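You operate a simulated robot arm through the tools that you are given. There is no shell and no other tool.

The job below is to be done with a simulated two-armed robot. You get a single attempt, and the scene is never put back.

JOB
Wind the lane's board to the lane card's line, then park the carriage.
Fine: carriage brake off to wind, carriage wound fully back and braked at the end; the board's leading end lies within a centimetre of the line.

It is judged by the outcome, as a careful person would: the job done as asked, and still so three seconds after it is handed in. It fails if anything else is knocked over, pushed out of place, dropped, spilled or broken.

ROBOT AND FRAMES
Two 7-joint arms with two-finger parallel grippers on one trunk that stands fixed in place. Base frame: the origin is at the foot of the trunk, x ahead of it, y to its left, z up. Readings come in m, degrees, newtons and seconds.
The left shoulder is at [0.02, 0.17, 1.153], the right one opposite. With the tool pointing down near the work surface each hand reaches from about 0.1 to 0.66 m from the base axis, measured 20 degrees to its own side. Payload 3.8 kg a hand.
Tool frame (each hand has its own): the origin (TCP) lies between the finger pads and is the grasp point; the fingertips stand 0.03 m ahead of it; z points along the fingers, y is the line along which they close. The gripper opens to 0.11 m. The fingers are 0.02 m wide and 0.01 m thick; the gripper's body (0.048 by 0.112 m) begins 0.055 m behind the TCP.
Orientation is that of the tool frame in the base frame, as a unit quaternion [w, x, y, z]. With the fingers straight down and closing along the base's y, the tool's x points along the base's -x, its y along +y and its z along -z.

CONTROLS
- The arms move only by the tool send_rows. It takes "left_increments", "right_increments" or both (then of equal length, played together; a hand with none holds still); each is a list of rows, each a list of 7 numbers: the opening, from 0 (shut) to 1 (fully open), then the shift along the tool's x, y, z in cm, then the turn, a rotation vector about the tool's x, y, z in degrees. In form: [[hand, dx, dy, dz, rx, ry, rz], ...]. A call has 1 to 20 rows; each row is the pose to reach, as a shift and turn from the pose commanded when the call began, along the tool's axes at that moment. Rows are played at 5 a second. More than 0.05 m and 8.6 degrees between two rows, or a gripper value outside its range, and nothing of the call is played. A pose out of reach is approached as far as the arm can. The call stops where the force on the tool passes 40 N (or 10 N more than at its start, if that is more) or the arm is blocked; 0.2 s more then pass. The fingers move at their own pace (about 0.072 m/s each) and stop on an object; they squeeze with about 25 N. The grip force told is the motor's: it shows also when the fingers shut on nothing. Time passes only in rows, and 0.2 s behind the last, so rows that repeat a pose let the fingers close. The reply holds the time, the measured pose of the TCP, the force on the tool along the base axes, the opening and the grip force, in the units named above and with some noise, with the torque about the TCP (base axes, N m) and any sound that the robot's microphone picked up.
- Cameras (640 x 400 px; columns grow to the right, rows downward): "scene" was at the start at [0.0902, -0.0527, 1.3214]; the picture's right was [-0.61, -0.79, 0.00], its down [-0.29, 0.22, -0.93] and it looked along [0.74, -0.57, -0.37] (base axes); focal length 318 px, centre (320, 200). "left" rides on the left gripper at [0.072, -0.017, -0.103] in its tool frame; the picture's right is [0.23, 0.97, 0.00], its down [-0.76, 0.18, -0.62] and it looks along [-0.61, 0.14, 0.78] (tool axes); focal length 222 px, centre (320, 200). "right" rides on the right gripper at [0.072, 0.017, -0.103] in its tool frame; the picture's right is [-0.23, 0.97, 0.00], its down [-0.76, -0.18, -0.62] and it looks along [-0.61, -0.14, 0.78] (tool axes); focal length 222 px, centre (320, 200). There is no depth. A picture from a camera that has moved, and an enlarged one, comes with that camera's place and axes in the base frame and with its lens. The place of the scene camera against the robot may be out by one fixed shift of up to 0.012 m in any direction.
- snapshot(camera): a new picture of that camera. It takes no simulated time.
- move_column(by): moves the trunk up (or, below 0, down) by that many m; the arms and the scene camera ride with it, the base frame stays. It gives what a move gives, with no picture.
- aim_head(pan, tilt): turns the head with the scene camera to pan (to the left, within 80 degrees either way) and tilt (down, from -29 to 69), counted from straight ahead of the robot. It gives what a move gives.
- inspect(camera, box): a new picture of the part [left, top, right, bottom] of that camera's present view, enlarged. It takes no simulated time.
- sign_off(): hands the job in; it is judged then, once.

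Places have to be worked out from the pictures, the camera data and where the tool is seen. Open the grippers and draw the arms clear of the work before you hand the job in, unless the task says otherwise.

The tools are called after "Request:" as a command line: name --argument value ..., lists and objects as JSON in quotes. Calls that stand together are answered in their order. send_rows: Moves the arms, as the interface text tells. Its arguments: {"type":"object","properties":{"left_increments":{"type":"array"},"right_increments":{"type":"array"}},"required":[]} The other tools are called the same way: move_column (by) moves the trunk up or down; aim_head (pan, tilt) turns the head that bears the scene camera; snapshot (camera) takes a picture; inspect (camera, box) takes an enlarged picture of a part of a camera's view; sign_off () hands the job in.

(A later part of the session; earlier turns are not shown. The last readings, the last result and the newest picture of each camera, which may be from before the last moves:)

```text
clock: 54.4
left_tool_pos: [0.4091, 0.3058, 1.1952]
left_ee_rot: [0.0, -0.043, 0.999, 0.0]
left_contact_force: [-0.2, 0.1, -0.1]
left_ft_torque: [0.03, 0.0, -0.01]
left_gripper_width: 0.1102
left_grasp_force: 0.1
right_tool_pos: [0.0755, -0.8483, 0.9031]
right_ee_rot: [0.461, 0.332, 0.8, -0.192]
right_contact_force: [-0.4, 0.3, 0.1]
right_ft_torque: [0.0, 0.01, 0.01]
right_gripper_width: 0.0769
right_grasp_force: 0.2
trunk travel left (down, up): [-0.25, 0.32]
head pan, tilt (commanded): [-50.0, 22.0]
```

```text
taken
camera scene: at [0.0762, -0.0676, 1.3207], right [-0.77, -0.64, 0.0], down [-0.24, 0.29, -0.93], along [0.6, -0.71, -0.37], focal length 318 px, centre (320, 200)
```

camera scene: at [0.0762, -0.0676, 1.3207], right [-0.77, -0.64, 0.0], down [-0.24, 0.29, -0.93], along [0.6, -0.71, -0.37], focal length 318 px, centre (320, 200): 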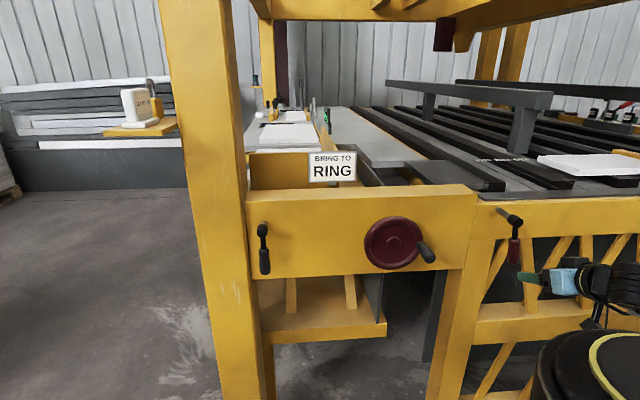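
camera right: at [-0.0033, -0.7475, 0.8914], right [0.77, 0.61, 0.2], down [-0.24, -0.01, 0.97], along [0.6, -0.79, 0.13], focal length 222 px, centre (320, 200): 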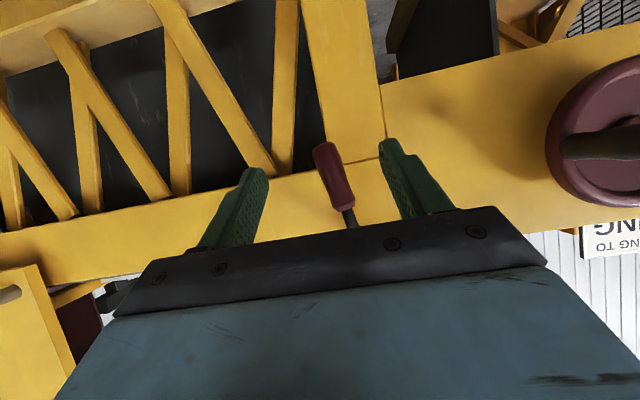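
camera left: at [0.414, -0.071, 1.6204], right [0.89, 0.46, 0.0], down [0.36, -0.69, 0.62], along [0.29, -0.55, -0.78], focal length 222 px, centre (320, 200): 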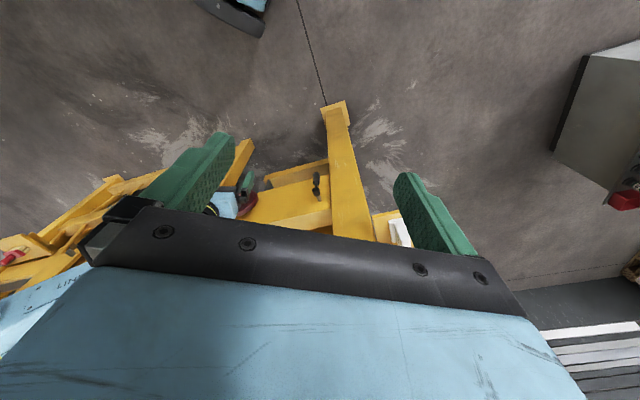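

Reach is fine and the red grip sits centred between the fingers. I'll advance 10.5 cm so the fingers straddle it, without closing yet.

Request:
send_rows --right_increments '[[0.7, -1.3, 0, 2.3, 0, 0, 0], [0.7, -2.6, 0, 4.6, 0, 0, 0], [0.7, -3.9, 0, 6.9, 0, 0, 0], [0.7, -5.25, 0, 9.1, 0, 0, 0]]'

Request:
snapshot --camera "right"

Request:
inspect --camera "scene" --box '[440, 180, 600, 280]'

```text
clock: 55.4
left_tool_pos: [0.4088, 0.3071, 1.195]
left_ee_rot: [-0.001, -0.041, 0.999, -0.001]
left_contact_force: [-0.2, 0.2, -0.4]
left_ft_torque: [0.01, -0.01, -0.04]
left_gripper_width: 0.1099
left_grasp_force: 0.0
right_tool_pos: [0.1488, -0.9232, 0.901]
right_ee_rot: [0.461, 0.331, 0.801, -0.191]
right_contact_force: [-0.4, 0.6, 0.0]
right_ft_torque: [-0.01, -0.02, 0.0]
right_gripper_width: 0.0774
right_grasp_force: 0.1
trunk travel left (down, up): [-0.25, 0.32]
head pan, tilt (commanded): [-50.0, 22.0]
```

```text
taken
camera right: at [0.0715, -0.8216, 0.8906], right [0.77, 0.61, 0.2], down [-0.24, -0.01, 0.97], along [0.59, -0.79, 0.13], focal length 222 px, centre (320, 200)
```

right: 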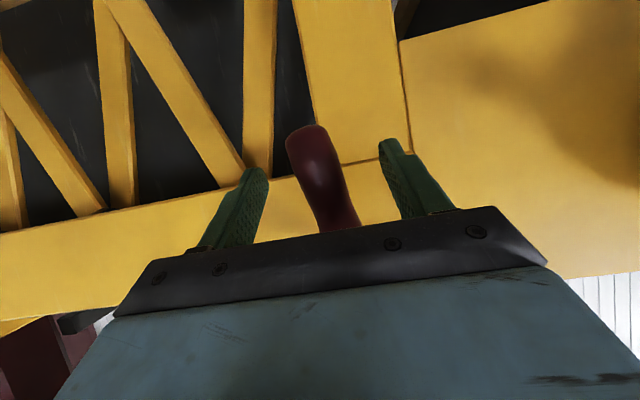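

```text
4.00 times, centred on (520, 230) of scene
camera zoom: at [0.0767, -0.0674, 1.3206], right [-0.77, -0.64, 0.0], down [-0.24, 0.29, -0.93], along [0.6, -0.71, -0.38], focal length 1273 px, centre (-480, 80)
```

zoom: 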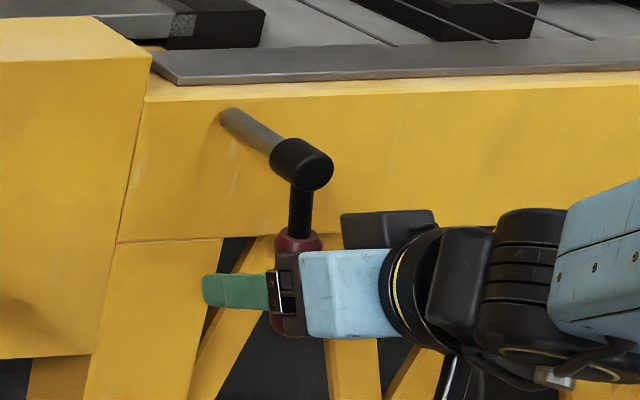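

The red grip is now between the fingers. I'll close on it.

Request:
send_rows --right_increments '[[0, 0, 0, 0, 0, 0, 0], [0, 0, 0, 0, 0, 0, 0], [0, 0, 0, 0, 0, 0, 0], [0, 0, 0, 0, 0, 0, 0]]'

```text
clock: 56.4
left_tool_pos: [0.409, 0.3068, 1.1948]
left_ee_rot: [-0.001, -0.042, 0.999, -0.001]
left_contact_force: [-0.3, 0.0, -0.7]
left_ft_torque: [0.0, 0.01, 0.03]
left_gripper_width: 0.11
left_grasp_force: 0.1
right_tool_pos: [0.1508, -0.921, 0.9006]
right_ee_rot: [0.461, 0.329, 0.802, -0.19]
right_contact_force: [5.9, 4.9, -1.7]
right_ft_torque: [-1.29, 0.69, -0.12]
right_gripper_width: 0.0288
right_grasp_force: 44.5
trunk travel left (down, up): [-0.25, 0.32]
head pan, tilt (commanded): [-50.0, 22.0]
```

Gripped (2.9 cm). Now a gentle 1.2 cm sideways test to the left to see whether the lever swings that way.

Request:
send_rows --right_increments '[[0, 0, 0.3, 0, 0, 0, 0], [0, 0, 0.6, 0, 0, 0, 0], [0, 0, 0.9, 0, 0, 0, 0], [0, 0, 1.2, 0, 0, 0, 0]]'

```text
clock: 57.4
left_tool_pos: [0.408, 0.3016, 1.1968]
left_ee_rot: [0.001, -0.042, 0.999, 0.002]
left_contact_force: [-0.1, 0.4, 0.3]
left_ft_torque: [-0.01, 0.03, 0.03]
left_gripper_width: 0.1098
left_grasp_force: 0.0
right_tool_pos: [0.1506, -0.9212, 0.9009]
right_ee_rot: [0.458, 0.336, 0.799, -0.196]
right_contact_force: [-12.4, -37.5, -4.1]
right_ft_torque: [-1.26, 0.4, -0.28]
right_gripper_width: 0.0288
right_grasp_force: 45.2
trunk travel left (down, up): [-0.25, 0.32]
head pan, tilt (commanded): [-50.0, 22.0]
```

Left is a hard stop (about 39 N, no motion). I'll relax and try to the right.

Request:
send_rows --right_increments '[[0, 0, -0.6, 0, 0, 0, 0], [0, 0, -1.2, 0, 0, 0, 0], [0, 0, -1.6, 0, 0, 0, 0], [0, 0, -2.0, 0, 0, 0, 0], [0, 0, -2.4, 0, 0, 0, 0]]'

```text
clock: 58.6
left_tool_pos: [0.4117, 0.3099, 1.1949]
left_ee_rot: [-0.001, -0.042, 0.999, -0.002]
left_contact_force: [-0.1, 0.0, -0.7]
left_ft_torque: [0.02, -0.02, -0.01]
left_gripper_width: 0.11
left_grasp_force: 0.1
right_tool_pos: [0.1456, -0.9255, 0.9012]
right_ee_rot: [0.461, 0.33, 0.802, -0.188]
right_contact_force: [16.8, 26.7, 2.8]
right_ft_torque: [-1.01, 1.74, -0.1]
right_gripper_width: 0.0313
right_grasp_force: 45.1
trunk travel left (down, up): [-0.25, 0.32]
head pan, tilt (commanded): [-50.0, 22.0]
```

Right gives a little (6–7 mm) at about 31 N, so it may be stiff that way. I'll continue slowly to the right.

Request:
send_rows --right_increments '[[0, 0, -0.3, 0, 0, 0, 0], [0, 0, -0.6, 0, 0, 0, 0], [0, 0, -0.9, 0, 0, 0, 0], [0, 0, -1.2, 0, 0, 0, 0]]'

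Request:
inspect --camera "scene" --box '[440, 180, 600, 280]'

```text
clock: 59.6
left_tool_pos: [0.4098, 0.3095, 1.1937]
left_ee_rot: [0.0, -0.042, 0.999, -0.002]
left_contact_force: [-0.1, -0.5, 0.2]
left_ft_torque: [0.0, 0.03, -0.01]
left_gripper_width: 0.1104
left_grasp_force: 0.0
right_tool_pos: [0.1358, -0.9358, 0.9031]
right_ee_rot: [0.462, 0.329, 0.801, -0.191]
right_contact_force: [18.3, 27.0, 0.3]
right_ft_torque: [-1.28, 2.14, -0.25]
right_gripper_width: 0.0374
right_grasp_force: 45.0
trunk travel left (down, up): [-0.25, 0.32]
head pan, tilt (commanded): [-50.0, 22.0]
```

```text
4.00 times, centred on (520, 230) of scene
camera zoom: at [0.0787, -0.0637, 1.3207], right [-0.77, -0.64, 0.0], down [-0.24, 0.28, -0.93], along [0.6, -0.71, -0.37], focal length 1273 px, centre (-480, 80)
```

zoom: 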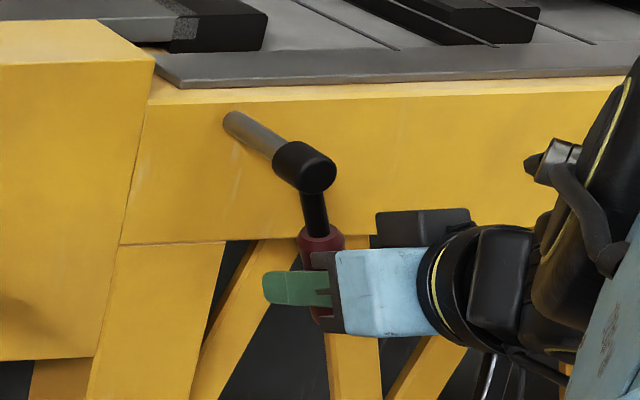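

The lever is indeed swinging right against steady friction (~32 N), with a hard stop on the left, so hanging is one end of its travel. Gripping binds as it tilts, so I'll open, back off, and use the closed fingers as a pusher on its left side instead.

Request:
send_rows --right_increments '[[0.8, 0, 0.5, 0, 0, 0, 0], [0.8, 0, 0.8, 0, 0, 0, 0], [0.8, 0, 0.8, 0, 0, 0, 0], [0.8, 1.0, 0.8, -1.8, 0, 0, 0], [0.8, 2.2, 0.8, -3.8, 0, 0, 0], [0.8, 3.4, 0.8, -5.8, 0, 0, 0], [0.8, 4.5, 0.8, -7.8, 0, 0, 0]]'

Request:
snapshot --camera "right"

Request:
inspect --camera "scene" --box '[440, 180, 600, 280]'

```text
clock: 61.2
left_tool_pos: [0.4085, 0.3062, 1.1962]
left_ee_rot: [-0.001, -0.042, 0.999, -0.001]
left_contact_force: [0.0, 0.0, 0.7]
left_ft_torque: [0.01, 0.01, -0.01]
left_gripper_width: 0.1101
left_grasp_force: 0.0
right_tool_pos: [0.0727, -0.8697, 0.9039]
right_ee_rot: [0.461, 0.331, 0.801, -0.19]
right_contact_force: [0.7, -0.4, -0.1]
right_ft_torque: [0.01, 0.02, -0.01]
right_gripper_width: 0.0879
right_grasp_force: 0.0
trunk travel left (down, up): [-0.25, 0.32]
head pan, tilt (commanded): [-50.0, 22.0]
```

```text
taken
camera right: at [-0.0045, -0.7692, 0.8923], right [0.77, 0.61, 0.2], down [-0.24, -0.01, 0.97], along [0.59, -0.79, 0.13], focal length 222 px, centre (320, 200)
```

right: 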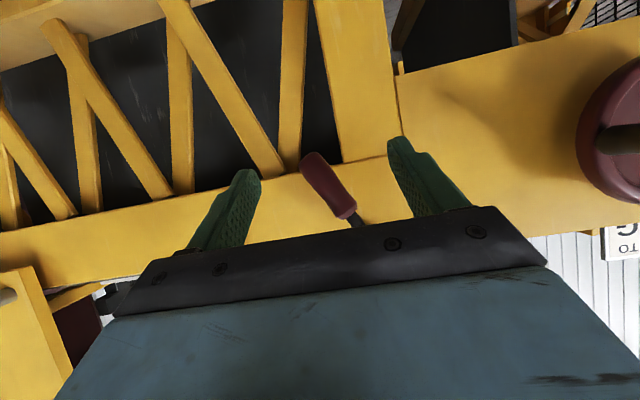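

```text
4.00 times, centred on (520, 230) of scene
camera zoom: at [0.0761, -0.0669, 1.3207], right [-0.77, -0.64, 0.0], down [-0.24, 0.29, -0.93], along [0.6, -0.71, -0.37], focal length 1273 px, centre (-480, 80)
```

zoom: 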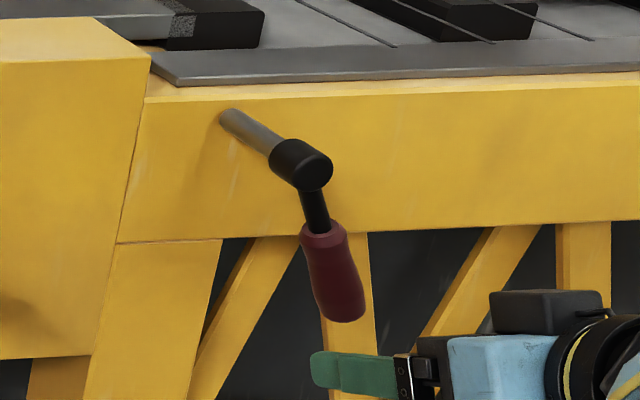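

The lever stays where I left it (about 15–18° right). I'll close the fingers, shift to its left side at stand-off, and then advance beside it.

Request:
send_rows --right_increments '[[0, 0.6, 1.5, 0.4, 0, 0, 0], [0, 1.3, 3.1, 0.75, 0, 0, 0], [0, 1.3, 3.1, 0.75, 0, 0, 0], [0, 1.3, 3.1, 0.75, 0, 0, 0], [0, 1.3, 3.1, 0.75, 0, 0, 0]]'

Request:
snapshot --camera "right"

```text
clock: 62.4
left_tool_pos: [0.4093, 0.3066, 1.1959]
left_ee_rot: [0.0, -0.041, 0.999, 0.0]
left_contact_force: [0.1, 0.2, 0.1]
left_ft_torque: [0.02, 0.03, -0.01]
left_gripper_width: 0.1099
left_grasp_force: 0.0
right_tool_pos: [0.0964, -0.8482, 0.8869]
right_ee_rot: [0.46, 0.332, 0.801, -0.191]
right_contact_force: [-0.2, 0.4, 0.1]
right_ft_torque: [-0.02, 0.04, 0.0]
right_gripper_width: 0.0
right_grasp_force: 24.9
trunk travel left (down, up): [-0.25, 0.32]
head pan, tilt (commanded): [-50.0, 22.0]
```

```text
taken
camera right: at [0.0181, -0.7466, 0.8757], right [0.77, 0.61, 0.2], down [-0.24, -0.01, 0.97], along [0.59, -0.79, 0.13], focal length 222 px, centre (320, 200)
```

right: 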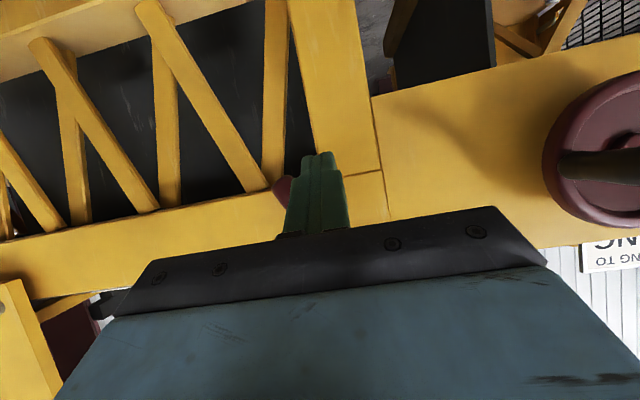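

The closed fingers are left of the lever (lever tip visible beyond them). Advancing 9.4 cm along the panel normal.

Request:
send_rows --right_increments '[[0, -1.2, 0, 2.0, 0, 0, 0], [0, -2.4, 0, 4.1, 0, 0, 0], [0, -3.6, 0, 6.2, 0, 0, 0], [0, -4.7, 0, 8.14, 0, 0, 0]]'

Request:
snapshot --camera "right"

Request:
inspect --camera "scene" --box '[440, 180, 600, 280]'

```text
clock: 63.4
left_tool_pos: [0.4074, 0.3062, 1.1966]
left_ee_rot: [0.0, -0.042, 0.999, 0.0]
left_contact_force: [-0.2, -0.5, 0.2]
left_ft_torque: [-0.03, 0.02, 0.02]
left_gripper_width: 0.1099
left_grasp_force: 0.1
right_tool_pos: [0.1631, -0.9156, 0.8865]
right_ee_rot: [0.462, 0.331, 0.801, -0.19]
right_contact_force: [0.2, -0.2, -0.1]
right_ft_torque: [0.02, -0.01, 0.02]
right_gripper_width: 0.0001
right_grasp_force: 25.5
trunk travel left (down, up): [-0.25, 0.32]
head pan, tilt (commanded): [-50.0, 22.0]
```

```text
taken
camera right: at [0.0855, -0.814, 0.8756], right [0.77, 0.61, 0.2], down [-0.24, -0.01, 0.97], along [0.59, -0.79, 0.13], focal length 222 px, centre (320, 200)
```

right: 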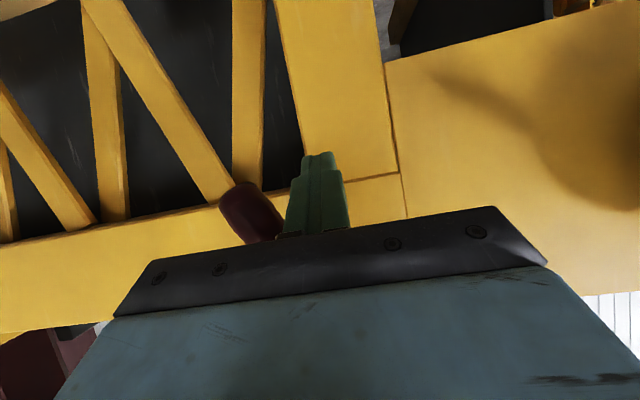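

```text
4.00 times, centred on (520, 230) of scene
camera zoom: at [0.0763, -0.0675, 1.3207], right [-0.77, -0.64, 0.0], down [-0.24, 0.29, -0.93], along [0.6, -0.71, -0.37], focal length 1273 px, centre (-480, 80)
```

zoom: 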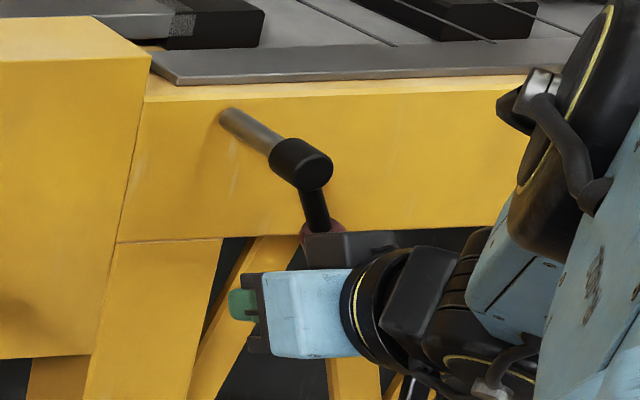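

Positioned beside the lever with no contact. I'll sweep slowly along the lever's arc to the right and up, in a first stage to about 45°.

Request:
send_rows --right_increments '[[0, -0.42, -1.3, -0.25, 0, 0, 0], [0, -0.44, -1.9, -0.26, 0, 0, 0], [0, -0.5, -2.53, -0.29, 0, 0, 0], [0, -0.6, -3.14, -0.35, 0, 0, 0], [0, -0.72, -3.74, -0.42, 0, 0, 0], [0, -0.9, -4.33, -0.52, 0, 0, 0], [0, -1.09, -4.9, -0.63, 0, 0, 0], [0, -1.32, -5.46, -0.77, 0, 0, 0], [0, -1.59, -6.0, -0.92, 0, 0, 0]]'

Request:
inspect --camera "scene" --box '[440, 180, 600, 280]'

```text
clock: 65.4
left_tool_pos: [0.4073, 0.3059, 1.1955]
left_ee_rot: [0.0, -0.041, 0.999, 0.0]
left_contact_force: [0.7, 0.5, -0.3]
left_ft_torque: [0.02, -0.01, -0.01]
left_gripper_width: 0.1102
left_grasp_force: 0.0
right_tool_pos: [0.12, -0.9557, 0.9062]
right_ee_rot: [0.461, 0.332, 0.801, -0.191]
right_contact_force: [0.4, 2.1, -0.2]
right_ft_torque: [-0.02, -0.01, -0.04]
right_gripper_width: 0.0001
right_grasp_force: 24.9
trunk travel left (down, up): [-0.25, 0.32]
head pan, tilt (commanded): [-50.0, 22.0]
```

```text
4.00 times, centred on (520, 230) of scene
camera zoom: at [0.0762, -0.0672, 1.3207], right [-0.77, -0.64, 0.0], down [-0.24, 0.29, -0.93], along [0.6, -0.71, -0.37], focal length 1273 px, centre (-480, 80)
```

zoom: 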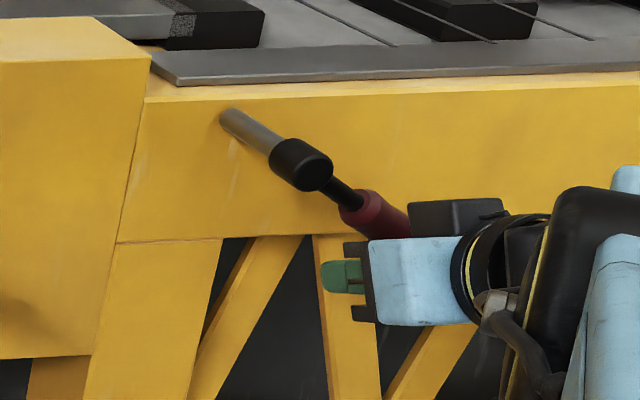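

The lever follows easily (about 2 N), now near 50°. I'll continue the arc toward horizontal, watching for a stop.

Request:
send_rows --right_increments '[[0, -0.3, -0.5, -0.18, 0, 0, 0], [0, -0.62, -1.0, -0.36, 0, 0, 0], [0, -1.0, -1.46, -0.57, 0, 0, 0], [0, -1.37, -1.88, -0.79, 0, 0, 0], [0, -1.8, -2.28, -1.03, 0, 0, 0], [0, -2.22, -2.65, -1.28, 0, 0, 0], [0, -2.68, -2.97, -1.55, 0, 0, 0], [0, -3.14, -3.26, -1.82, 0, 0, 0], [0, -3.63, -3.5, -2.1, 0, 0, 0], [0, -4.13, -3.73, -2.39, 0, 0, 0]]'

Request:
inspect --camera "scene" --box '[440, 180, 600, 280]'

```text
clock: 67.6
left_tool_pos: [0.409, 0.3066, 1.1945]
left_ee_rot: [0.001, -0.041, 0.999, 0.0]
left_contact_force: [0.4, -0.2, -1.0]
left_ft_torque: [0.02, 0.01, 0.07]
left_gripper_width: 0.1104
left_grasp_force: 0.0
right_tool_pos: [0.1013, -0.9678, 0.956]
right_ee_rot: [0.462, 0.33, 0.8, -0.192]
right_contact_force: [0.7, 0.5, -0.2]
right_ft_torque: [-0.05, -0.01, -0.01]
right_gripper_width: 0.0002
right_grasp_force: 25.0
right hand out of reach, approached as far as the arm can: row 2, 3, 4, 5, 6, 7, 8, 9, 10
trunk travel left (down, up): [-0.25, 0.32]
head pan, tilt (commanded): [-50.0, 22.0]
```

```text
4.00 times, centred on (520, 230) of scene
camera zoom: at [0.0766, -0.0668, 1.3207], right [-0.77, -0.64, 0.0], down [-0.24, 0.29, -0.93], along [0.6, -0.71, -0.37], focal length 1273 px, centre (-480, 80)
```

zoom: 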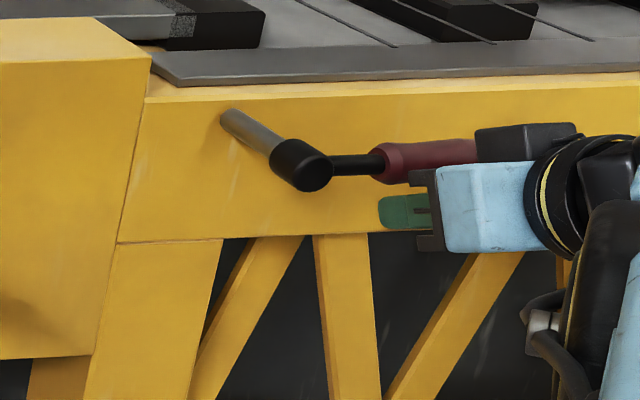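

The lever is about horizontal with negligible force. I'll nudge up another 1.2 cm to feel whether that is its end stop.

Request:
send_rows --right_increments '[[0, -0.35, 0, -0.2, 0, 0, 0], [0, -0.7, 0, -0.4, 0, 0, 0], [0, -1.04, 0, -0.6, 0, 0, 0]]'

Request:
inspect --camera "scene" --box '[440, 180, 600, 280]'

```text
clock: 68.4
left_tool_pos: [0.4081, 0.3054, 1.195]
left_ee_rot: [0.0, -0.042, 0.999, 0.0]
left_contact_force: [-0.1, 0.3, -0.5]
left_ft_torque: [-0.02, 0.05, 0.01]
left_gripper_width: 0.11
left_grasp_force: 0.0
right_tool_pos: [0.0995, -0.9685, 0.9629]
right_ee_rot: [0.461, 0.331, 0.801, -0.189]
right_contact_force: [-0.4, 1.7, -4.5]
right_ft_torque: [-0.02, 0.0, 0.0]
right_gripper_width: 0.0001
right_grasp_force: 25.5
trunk travel left (down, up): [-0.25, 0.32]
head pan, tilt (commanded): [-50.0, 22.0]
```

```text
4.00 times, centred on (520, 230) of scene
camera zoom: at [0.0762, -0.0677, 1.3206], right [-0.77, -0.64, 0.0], down [-0.24, 0.29, -0.93], along [0.6, -0.71, -0.37], focal length 1273 px, centre (-480, 80)
```

zoom: 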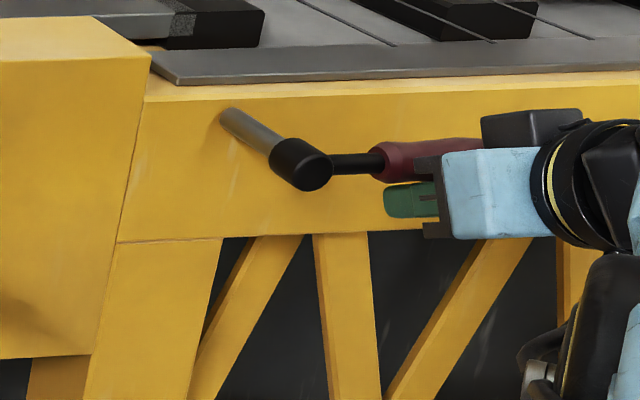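

Just touching now (4.5 N) with the lever unchanged at horizontal. One more small push to confirm a stop.

Request:
send_rows --right_increments '[[0, -0.35, 0, -0.2, 0, 0, 0], [0, -0.7, 0, -0.4, 0, 0, 0], [0, -0.87, 0, -0.5, 0, 0, 0]]'

Request:
inspect --camera "scene" --box '[440, 180, 600, 280]'

```text
clock: 69.2
left_tool_pos: [0.4097, 0.3049, 1.1954]
left_ee_rot: [-0.001, -0.043, 0.999, 0.0]
left_contact_force: [0.0, 0.3, 1.2]
left_ft_torque: [-0.01, 0.02, -0.03]
left_gripper_width: 0.11
left_grasp_force: 0.1
right_tool_pos: [0.0975, -0.9677, 0.9643]
right_ee_rot: [0.456, 0.335, 0.804, -0.184]
right_contact_force: [2.9, 18.6, -31.0]
right_ft_torque: [-0.18, 0.26, 0.14]
right_gripper_width: 0.0001
right_grasp_force: 25.4
trunk travel left (down, up): [-0.25, 0.32]
head pan, tilt (commanded): [-50.0, 22.0]
```

```text
4.00 times, centred on (520, 230) of scene
camera zoom: at [0.0771, -0.0693, 1.3203], right [-0.77, -0.64, 0.0], down [-0.24, 0.29, -0.93], along [0.6, -0.71, -0.38], focal length 1273 px, centre (-480, 80)
```

zoom: 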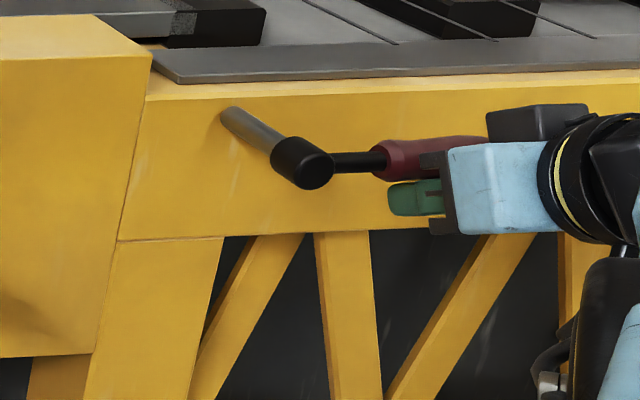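

That is a hard stop (31 N, no motion): the lever's travel is hang-to-horizontal, and it is now fully over. I'll relax, back away, and look to see that the lever stays.

Request:
send_rows --right_increments '[[0, 1.0, 0, 0.6, 0, 0, 0], [0, 2.2, 0, 1.3, 0, 0, 0], [0, 3.5, 0, -1.0, 0, 0, 0], [0, 4.9, 0, -3.3, 0, 0, 0], [0, 6.2, 0, -5.6, 0, 0, 0], [0, 7.2, 0, -7.4, 0, 0, 0]]'

Request:
snapshot --camera "scene"

Request:
snapshot --camera "right"

```text
clock: 70.6
left_tool_pos: [0.408, 0.3063, 1.1956]
left_ee_rot: [-0.001, -0.043, 0.999, 0.0]
left_contact_force: [0.1, 0.2, 0.2]
left_ft_torque: [0.01, 0.0, 0.01]
left_gripper_width: 0.11
left_grasp_force: 0.1
right_tool_pos: [0.0219, -0.9528, 0.9407]
right_ee_rot: [0.461, 0.331, 0.801, -0.191]
right_contact_force: [-0.4, -0.4, -0.5]
right_ft_torque: [0.01, -0.03, -0.01]
right_gripper_width: 0.0
right_grasp_force: 25.5
right hand out of reach, approached as far as the arm can: row 3, 4, 5, 6
trunk travel left (down, up): [-0.25, 0.32]
head pan, tilt (commanded): [-50.0, 22.0]
```

```text
taken
camera scene: at [0.0761, -0.0672, 1.3207], right [-0.77, -0.64, 0.0], down [-0.24, 0.29, -0.93], along [0.6, -0.71, -0.37], focal length 318 px, centre (320, 200)
```

scene: 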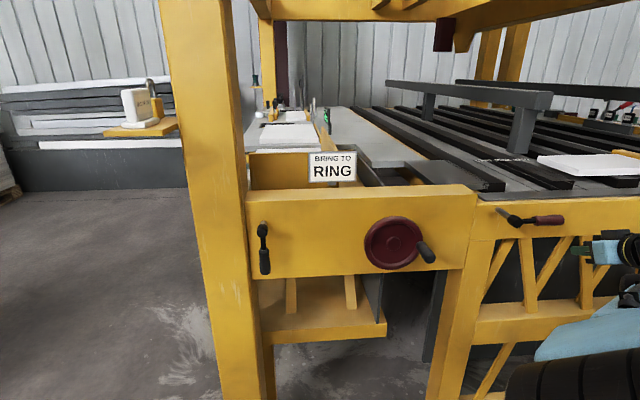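

```text
taken
camera right: at [-0.0563, -0.8528, 0.9292], right [0.77, 0.61, 0.2], down [-0.24, -0.01, 0.97], along [0.59, -0.79, 0.13], focal length 222 px, centre (320, 200)
```

right: 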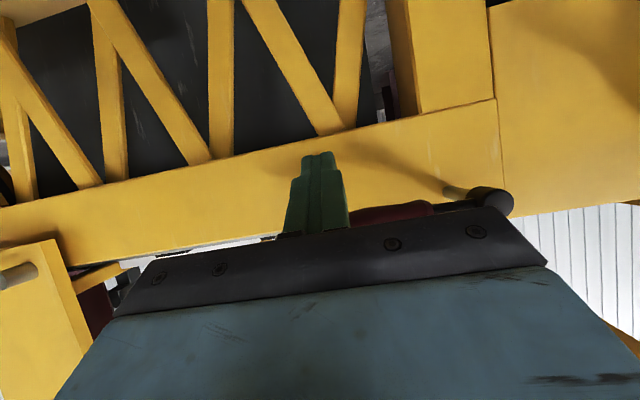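

The red lever stays horizontal. Now back to the wheel handle's stand-off point with fingers opening.

Request:
send_rows --right_increments '[[0.2, 0.2, 3.9, 0.1, 0, 0, 0], [0.7, 0.4, 7.8, 0.2, 0, 0, 0], [0.7, 0.6, 11.7, 0.3, 0, 0, 0], [0.7, 0.8, 15.6, 0.4, 0, 0, 0], [0.7, 1.0, 19.5, 0.5, 0, 0, 0], [0.7, 1.3, 23.4, 0.6, 0, 0, 0], [0.7, 1.5, 27.3, 0.7, 0, 0, 0], [0.7, 1.7, 31.2, 0.7, 0, 0, 0], [0.7, 1.9, 35.2, 0.75, 0, 0, 0]]'

Request:
snapshot --camera "right"

```text
clock: 71.2
left_tool_pos: [0.4113, 0.307, 1.1941]
left_ee_rot: [-0.001, -0.044, 0.999, 0.0]
left_contact_force: [0.8, -0.1, -1.0]
left_ft_torque: [-0.03, 0.02, -0.01]
left_gripper_width: 0.11
left_grasp_force: 0.0
right_tool_pos: [0.0882, -0.9497, 0.9677]
right_ee_rot: [0.458, 0.211, 0.84, -0.2]
right_contact_force: [11.1, 15.5, -22.4]
right_ft_torque: [0.92, -0.04, 0.29]
right_gripper_width: 0.0663
right_grasp_force: 0.2
right hand out of reach, approached as far as the arm can: row 1
trunk travel left (down, up): [-0.25, 0.32]
head pan, tilt (commanded): [-50.0, 22.0]
stopped in row 3 (right hand): the force on the tool passed its limit at 125 N (the readings are from after the stop); the commanded pose is now the measured one
```

```text
taken
camera right: at [-0.0102, -0.868, 0.9543], right [0.64, 0.77, 0.06], down [-0.15, 0.05, 0.99], along [0.76, -0.64, 0.15], focal length 222 px, centre (320, 200)
```

right: 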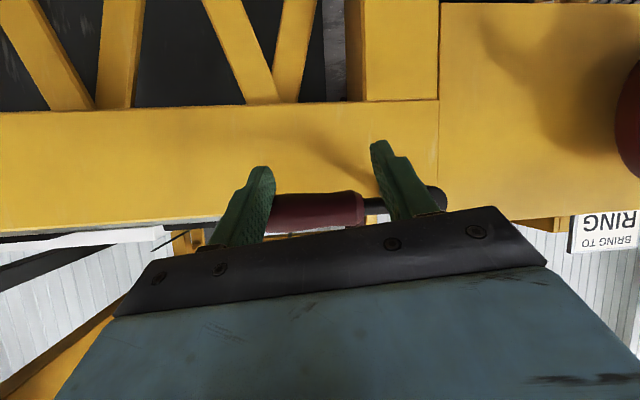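

The hand jumped as the arm left its reach limit and bumped the lever (force stop at 125 N); the lever still looks horizontal. I'll ease down and straight back in small steps, checking each time.

Request:
send_rows --right_increments '[[0.6, 0.4, 0.1, 0.25, 0, 0, 0], [0.6, 1.1, 0.4, -0.2, 0, 0, 0], [0.6, 1.6, 0.6, -1.0, 0, 0, 0], [0.6, 2.2, 0.9, -2.0, 0, 0, 0]]'

Request:
snapshot --camera "scene"

Request:
snapshot --camera "right"

```text
clock: 72.2
left_tool_pos: [0.4092, 0.3058, 1.1954]
left_ee_rot: [0.001, -0.042, 0.999, -0.001]
left_contact_force: [0.3, 0.1, -0.3]
left_ft_torque: [-0.02, 0.02, 0.01]
left_gripper_width: 0.1099
left_grasp_force: 0.0
right_tool_pos: [0.0672, -0.9293, 0.9604]
right_ee_rot: [0.461, 0.211, 0.837, -0.205]
right_contact_force: [-0.1, 1.1, -0.5]
right_ft_torque: [0.02, 0.01, 0.02]
right_gripper_width: 0.066
right_grasp_force: 0.0
trunk travel left (down, up): [-0.25, 0.32]
head pan, tilt (commanded): [-50.0, 22.0]
```

```text
taken
camera scene: at [0.0759, -0.0671, 1.3207], right [-0.77, -0.64, 0.0], down [-0.24, 0.29, -0.93], along [0.6, -0.71, -0.37], focal length 318 px, centre (320, 200)
```

scene: 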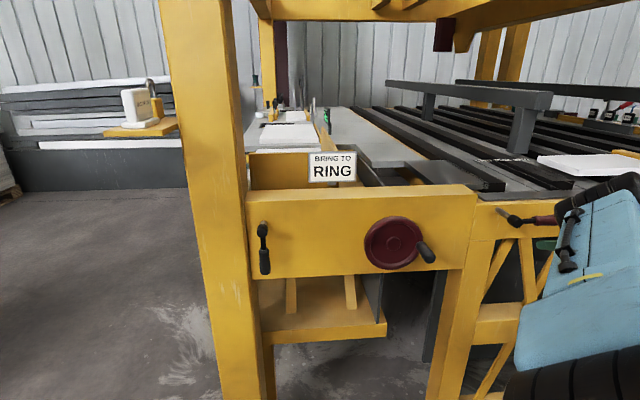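

```text
taken
camera right: at [-0.0302, -0.8478, 0.947], right [0.64, 0.77, 0.05], down [-0.15, 0.06, 0.99], along [0.75, -0.64, 0.16], focal length 222 px, centre (320, 200)
```

right: 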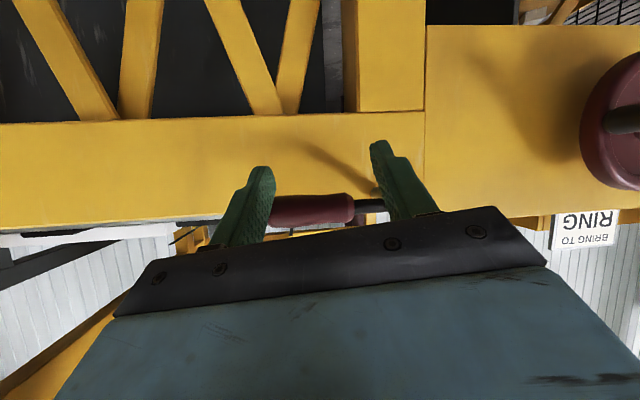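

Free of contact; the lever is still fully over. I'll retreat another 5 cm along the normal.

Request:
send_rows --right_increments '[[0.6, 0.8, 0.35, -1.4, 0, 0, 0], [0.6, 1.6, 0.7, -2.9, 0, 0, 0], [0.6, 2.34, 1.04, -4.3, 0, 0, 0]]'

Request:
inspect --camera "scene" --box '[440, 140, 640, 265]'

```text
clock: 73.0
left_tool_pos: [0.4078, 0.3076, 1.1957]
left_ee_rot: [0.001, -0.042, 0.999, -0.001]
left_contact_force: [0.3, 0.6, 0.4]
left_ft_torque: [0.0, -0.01, -0.05]
left_gripper_width: 0.1099
left_grasp_force: 0.0
right_tool_pos: [0.0331, -0.8945, 0.9613]
right_ee_rot: [0.46, 0.211, 0.838, -0.205]
right_contact_force: [0.9, -0.1, -0.6]
right_ft_torque: [0.0, 0.01, -0.02]
right_gripper_width: 0.0659
right_grasp_force: 0.0
trunk travel left (down, up): [-0.25, 0.32]
head pan, tilt (commanded): [-50.0, 22.0]
```

```text
3.20 times, centred on (540, 202) of scene
camera zoom: at [0.0761, -0.067, 1.3207], right [-0.77, -0.64, 0.0], down [-0.24, 0.29, -0.93], along [0.6, -0.71, -0.37], focal length 1018 px, centre (-384, 192)
```

zoom: 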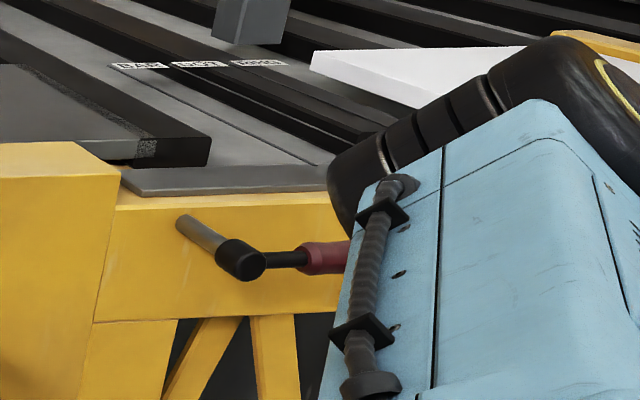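

Lever still over, hand clear. I'll slide left in stages, checking that every row stays in reach.

Request:
send_rows --right_increments '[[0.6, -0.9, 3.9, 0.44, 0, 0, 0], [0.6, -1.8, 7.75, 0.88, 0, 0, 0], [0.6, -2.7, 11.6, 1.3, 0, 0, 0], [0.6, -3.6, 15.5, 1.76, 0, 0, 0]]'

Request:
snapshot --camera "scene"

```text
clock: 74.0
left_tool_pos: [0.4095, 0.3073, 1.1956]
left_ee_rot: [0.001, -0.042, 0.999, -0.001]
left_contact_force: [-0.2, 0.9, -0.4]
left_ft_torque: [-0.02, -0.01, 0.01]
left_gripper_width: 0.11
left_grasp_force: 0.1
right_tool_pos: [0.1464, -0.7823, 0.9593]
right_ee_rot: [0.461, 0.211, 0.837, -0.205]
right_contact_force: [0.0, -0.6, 0.8]
right_ft_torque: [-0.02, -0.01, -0.05]
right_gripper_width: 0.0661
right_grasp_force: 0.1
trunk travel left (down, up): [-0.25, 0.32]
head pan, tilt (commanded): [-50.0, 22.0]
```

```text
taken
camera scene: at [0.0763, -0.0669, 1.3207], right [-0.77, -0.64, 0.0], down [-0.24, 0.29, -0.93], along [0.6, -0.71, -0.37], focal length 318 px, centre (320, 200)
```

scene: 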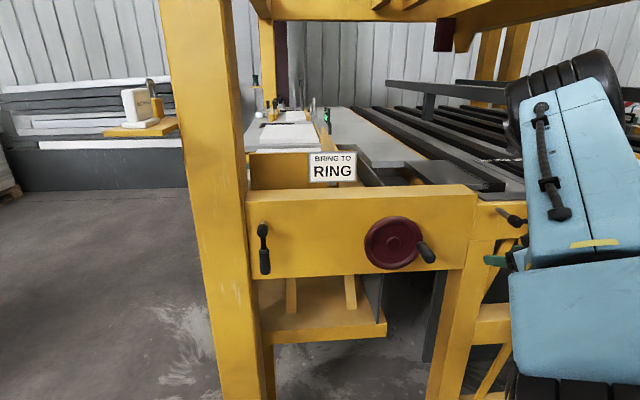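

No contact, all in reach. I'll continue to the wheel handle's stand-off while straightening the hand's yaw and roll back to the earlier grasp attitude.

Request:
send_rows --right_increments '[[0.7, 0, 3.6, 0.87, 1.6, 0.13, 3.3], [0.7, 0, 7.25, 1.75, 3.15, 0.27, 6.55], [0.7, 0, 10.9, 2.6, 4.7, 0.4, 9.8], [0.7, 0, 14.5, 3.5, 6.3, 0.54, 13.1]]'

Request:
snapshot --camera "right"

Request:
snapshot --camera "scene"

```text
clock: 75.0
left_tool_pos: [0.4083, 0.3069, 1.1958]
left_ee_rot: [0.0, -0.042, 0.999, -0.001]
left_contact_force: [-0.6, 0.5, -0.2]
left_ft_torque: [-0.04, 0.01, -0.01]
left_gripper_width: 0.1101
left_grasp_force: 0.1
right_tool_pos: [0.2487, -0.6805, 0.921]
right_ee_rot: [0.464, 0.332, 0.797, -0.196]
right_contact_force: [0.1, -0.5, 0.0]
right_ft_torque: [0.0, 0.03, 0.03]
right_gripper_width: 0.0769
right_grasp_force: 0.1
trunk travel left (down, up): [-0.25, 0.32]
head pan, tilt (commanded): [-50.0, 22.0]
```

```text
taken
camera right: at [0.1716, -0.58, 0.9082], right [0.77, 0.61, 0.19], down [-0.24, 0.0, 0.97], along [0.59, -0.8, 0.14], focal length 222 px, centre (320, 200)
```

right: 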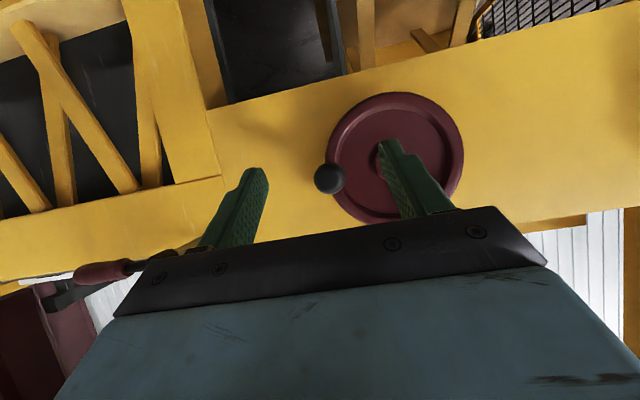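

```text
taken
camera scene: at [0.0768, -0.0671, 1.3206], right [-0.77, -0.64, 0.0], down [-0.24, 0.29, -0.93], along [0.6, -0.71, -0.38], focal length 318 px, centre (320, 200)
```

scene: 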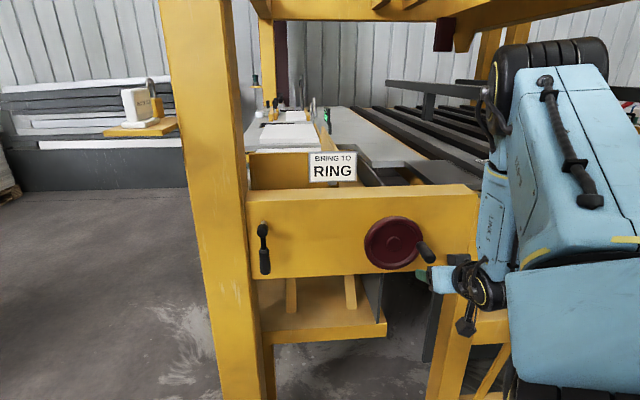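

Back at the handle stand-off, aligned exactly as before. Advancing and gripping the handle again.

Request:
send_rows --right_increments '[[0.7, -1.1, 0, 1.9, 0, 0, 0], [0.7, -2.2, 0, 3.8, 0, 0, 0], [0.7, -3.3, 0, 5.7, 0, 0, 0], [0.7, -4.35, 0, 7.53, 0, 0, 0]]'

Request:
snapshot --camera "right"

```text
clock: 76.0
left_tool_pos: [0.4088, 0.3055, 1.196]
left_ee_rot: [0.001, -0.042, 0.999, -0.001]
left_contact_force: [0.5, 0.3, 0.1]
left_ft_torque: [0.02, 0.01, 0.03]
left_gripper_width: 0.1102
left_grasp_force: 0.0
right_tool_pos: [0.3084, -0.7441, 0.9198]
right_ee_rot: [0.465, 0.331, 0.797, -0.196]
right_contact_force: [-1.2, 0.1, 0.2]
right_ft_torque: [-0.01, -0.01, -0.01]
right_gripper_width: 0.0772
right_grasp_force: 0.1
trunk travel left (down, up): [-0.25, 0.32]
head pan, tilt (commanded): [-50.0, 22.0]
```

```text
taken
camera right: at [0.2319, -0.6431, 0.9073], right [0.77, 0.61, 0.19], down [-0.24, 0.0, 0.97], along [0.59, -0.79, 0.14], focal length 222 px, centre (320, 200)
```

right: 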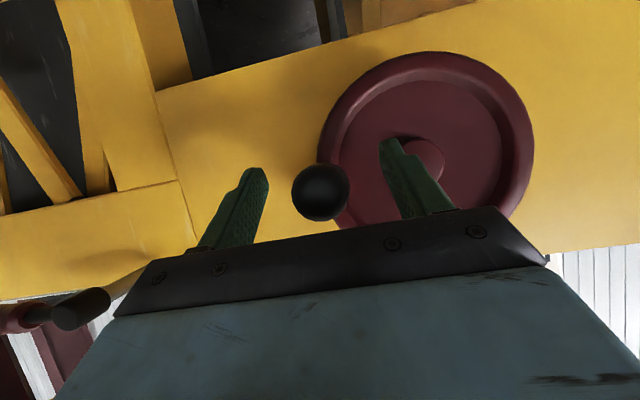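

The handle is between the fingers again with no contact. Closing, then easing it 1 cm downward exactly as in the braked test.

Request:
send_rows --right_increments '[[0, 0, 0, 0, 0, 0, 0], [0, 0, 0, 0, 0, 0, 0], [0, 0, 0, 0, 0, 0, 0], [0, 0, 0, 0, 0, 0, 0]]'

Request:
send_rows --right_increments '[[0, 0.22, 0, 0.12, 0, 0, 0], [0, 0.43, 0, 0.25, 0, 0, 0], [0, 0.65, 0, 0.37, 0, 0, 0], [0, 0.87, 0, 0.5, 0, 0, 0]]'

```text
clock: 77.0
left_tool_pos: [0.4088, 0.3068, 1.1948]
left_ee_rot: [0.0, -0.041, 0.999, 0.0]
left_contact_force: [0.4, 0.4, -0.2]
left_ft_torque: [-0.01, -0.04, -0.01]
left_gripper_width: 0.11
left_grasp_force: 0.0
right_tool_pos: [0.3115, -0.7418, 0.9196]
right_ee_rot: [0.465, 0.33, 0.798, -0.195]
right_contact_force: [10.5, 13.0, -4.8]
right_ft_torque: [-0.27, -0.27, 0.66]
right_gripper_width: 0.0256
right_grasp_force: 45.0
trunk travel left (down, up): [-0.25, 0.32]
head pan, tilt (commanded): [-50.0, 22.0]
```

```text
clock: 78.0
left_tool_pos: [0.4063, 0.3105, 1.1955]
left_ee_rot: [0.0, -0.042, 0.999, -0.002]
left_contact_force: [-0.3, 0.8, 0.3]
left_ft_torque: [0.0, -0.03, 0.0]
left_gripper_width: 0.1102
left_grasp_force: 0.1
right_tool_pos: [0.311, -0.742, 0.9189]
right_ee_rot: [0.471, 0.328, 0.794, -0.199]
right_contact_force: [1.4, -2.7, 35.0]
right_ft_torque: [0.07, 0.15, 1.57]
right_gripper_width: 0.0252
right_grasp_force: 45.5
trunk travel left (down, up): [-0.25, 0.32]
head pan, tilt (commanded): [-50.0, 22.0]
```

Downward is still blocked (35 N). That could be the carriage's end stop, so I'll try the upward direction.

Request:
send_rows --right_increments '[[0, -0.43, 0, -0.25, 0, 0, 0], [0, -0.87, 0, -0.5, 0, 0, 0], [0, -1.1, 0, -0.63, 0, 0, 0], [0, -1.3, 0, -0.75, 0, 0, 0], [0, -1.52, 0, -0.88, 0, 0, 0], [0, -1.73, 0, -1.0, 0, 0, 0]]'

```text
clock: 79.4
left_tool_pos: [0.4095, 0.304, 1.1957]
left_ee_rot: [-0.001, -0.042, 0.999, 0.001]
left_contact_force: [-0.5, 0.0, -0.7]
left_ft_torque: [-0.02, -0.01, 0.02]
left_gripper_width: 0.1098
left_grasp_force: 0.0
right_tool_pos: [0.3097, -0.7417, 0.9254]
right_ee_rot: [0.46, 0.333, 0.8, -0.193]
right_contact_force: [12.2, 11.2, -34.9]
right_ft_torque: [0.31, 0.28, 1.05]
right_gripper_width: 0.0254
right_grasp_force: 45.4
trunk travel left (down, up): [-0.25, 0.32]
head pan, tilt (commanded): [-50.0, 22.0]
```

Still blocked both ways at 35 N with the red lever over, so the red lever is not the carriage brake. I'll release the wheel, put the red lever back to hanging as found, then try the black lever.

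Request:
send_rows --right_increments '[[0, 0.87, 0, 0.5, 0, 0, 0], [0.7, 0.87, 0, 0.5, 0, 0, 0], [0.7, 0.87, 0, 0.5, 0, 0, 0], [0.7, 0.87, 0, 0.5, 0, 0, 0], [0.7, 2.0, 0, -1.5, 0, 0, 0], [0.7, 3.2, 0, -3.5, 0, 0, 0], [0.7, 4.4, 0, -5.5, 0, 0, 0], [0.7, 5.4, 0, -7.3, 0, 0, 0]]'

Request:
snapshot --camera "right"

Request:
snapshot --camera "scene"

```text
clock: 81.2
left_tool_pos: [0.4076, 0.3074, 1.1955]
left_ee_rot: [0.001, -0.042, 0.999, -0.001]
left_contact_force: [-0.4, -0.4, 0.5]
left_ft_torque: [-0.01, -0.01, 0.01]
left_gripper_width: 0.1101
left_grasp_force: 0.1
right_tool_pos: [0.2462, -0.6794, 0.9206]
right_ee_rot: [0.464, 0.331, 0.798, -0.196]
right_contact_force: [-0.9, 0.1, 0.3]
right_ft_torque: [0.0, 0.01, 0.01]
right_gripper_width: 0.077
right_grasp_force: 0.0
trunk travel left (down, up): [-0.25, 0.32]
head pan, tilt (commanded): [-50.0, 22.0]
```

```text
taken
camera right: at [0.169, -0.5775, 0.9084], right [0.77, 0.61, 0.19], down [-0.24, 0.0, 0.97], along [0.59, -0.79, 0.15], focal length 222 px, centre (320, 200)
```

right: 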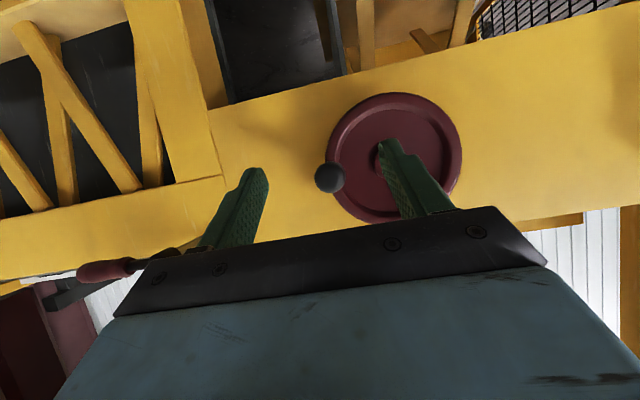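

```text
taken
camera scene: at [0.076, -0.0671, 1.3207], right [-0.77, -0.64, 0.0], down [-0.24, 0.29, -0.93], along [0.6, -0.71, -0.37], focal length 318 px, centre (320, 200)
```

scene: 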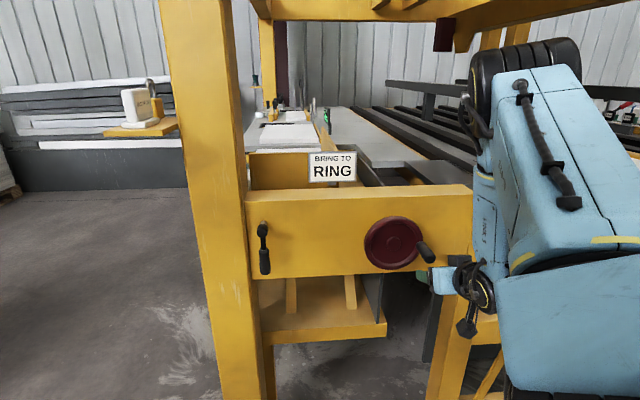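

Wheel released, nothing else changed. I'll move the closed hand right and up at stand-off, yawing it a little outward (better reach there), to come above the red lever and push it back down.

Request:
send_rows --right_increments '[[0.4, -1.63, -4, -1.17, 2.9, 0, 1.7], [0.1, -3.26, -8, -2.34, 5.9, 0, 3.4], [0, -4.9, -12, -3.5, 8.8, 0, 5.1], [0, -6.5, -16, -4.7, 11.8, 0, 6.8], [0, -8.16, -20, -5.87, 14.7, 0, 8.5]]'

Request:
snapshot --camera "right"

Request:
snapshot --camera "scene"

```text
clock: 82.4
left_tool_pos: [0.4079, 0.306, 1.1958]
left_ee_rot: [0.001, -0.042, 0.999, 0.0]
left_contact_force: [0.1, 1.0, -0.5]
left_ft_torque: [-0.01, 0.03, 0.02]
left_gripper_width: 0.11
left_grasp_force: 0.1
right_tool_pos: [0.0967, -0.8117, 1.0221]
right_ee_rot: [0.432, 0.446, 0.739, -0.261]
right_contact_force: [-0.4, 0.2, 1.1]
right_ft_torque: [0.01, 0.01, 0.0]
right_gripper_width: 0.0
right_grasp_force: 24.7
trunk travel left (down, up): [-0.25, 0.32]
head pan, tilt (commanded): [-50.0, 22.0]
```

```text
taken
camera right: at [0.0525, -0.6925, 1.0083], right [0.91, 0.35, 0.2], down [-0.24, 0.07, 0.97], along [0.33, -0.93, 0.14], focal length 222 px, centre (320, 200)
```

right: 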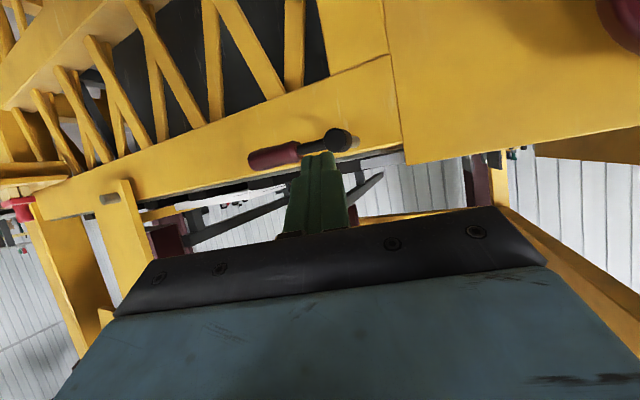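

```text
taken
camera scene: at [0.0758, -0.0673, 1.3207], right [-0.77, -0.64, 0.0], down [-0.24, 0.29, -0.93], along [0.6, -0.71, -0.37], focal length 318 px, centre (320, 200)
```

scene: 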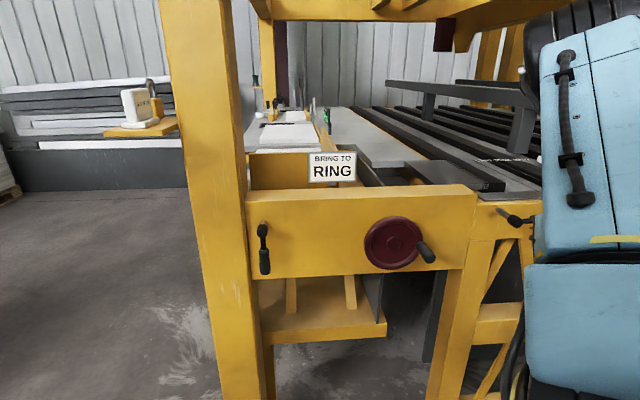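

From this view the lever is horizontal at z≈0.985 with its grip centred near u≈0.61. I'll move over to that u, still at stand-off and above.

Request:
send_rows --right_increments '[[0, -1.06, -3.04, 1.0, 0, 0, 0], [0, -2.1, -6.1, 2.0, 0, 0, 0], [0, -3.17, -9.12, 2.99, 0, 0, 0]]'

Request:
snapshot --camera "right"

```text
clock: 83.2
left_tool_pos: [0.4086, 0.3062, 1.1973]
left_ee_rot: [0.001, -0.042, 0.999, -0.001]
left_contact_force: [-0.2, 0.1, 0.4]
left_ft_torque: [0.0, 0.03, -0.01]
left_gripper_width: 0.1099
left_grasp_force: 0.0
right_tool_pos: [0.0368, -0.8913, 1.0348]
right_ee_rot: [0.432, 0.447, 0.739, -0.261]
right_contact_force: [0.2, -0.1, 0.4]
right_ft_torque: [0.02, 0.0, 0.0]
right_gripper_width: 0.0001
right_grasp_force: 25.4
trunk travel left (down, up): [-0.25, 0.32]
head pan, tilt (commanded): [-50.0, 22.0]
```

```text
taken
camera right: at [-0.0076, -0.7719, 1.0214], right [0.91, 0.35, 0.2], down [-0.24, 0.07, 0.97], along [0.33, -0.93, 0.14], focal length 222 px, centre (320, 200)
```

right: 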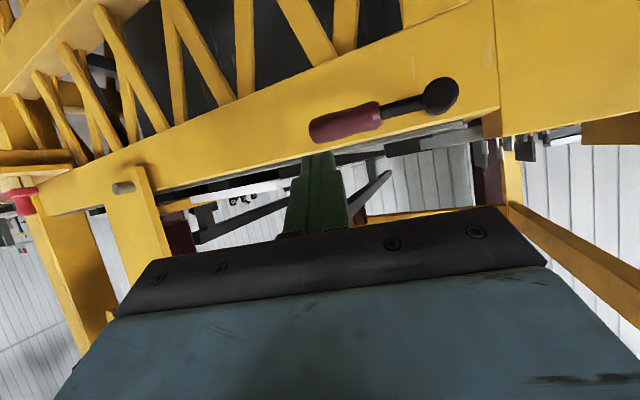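

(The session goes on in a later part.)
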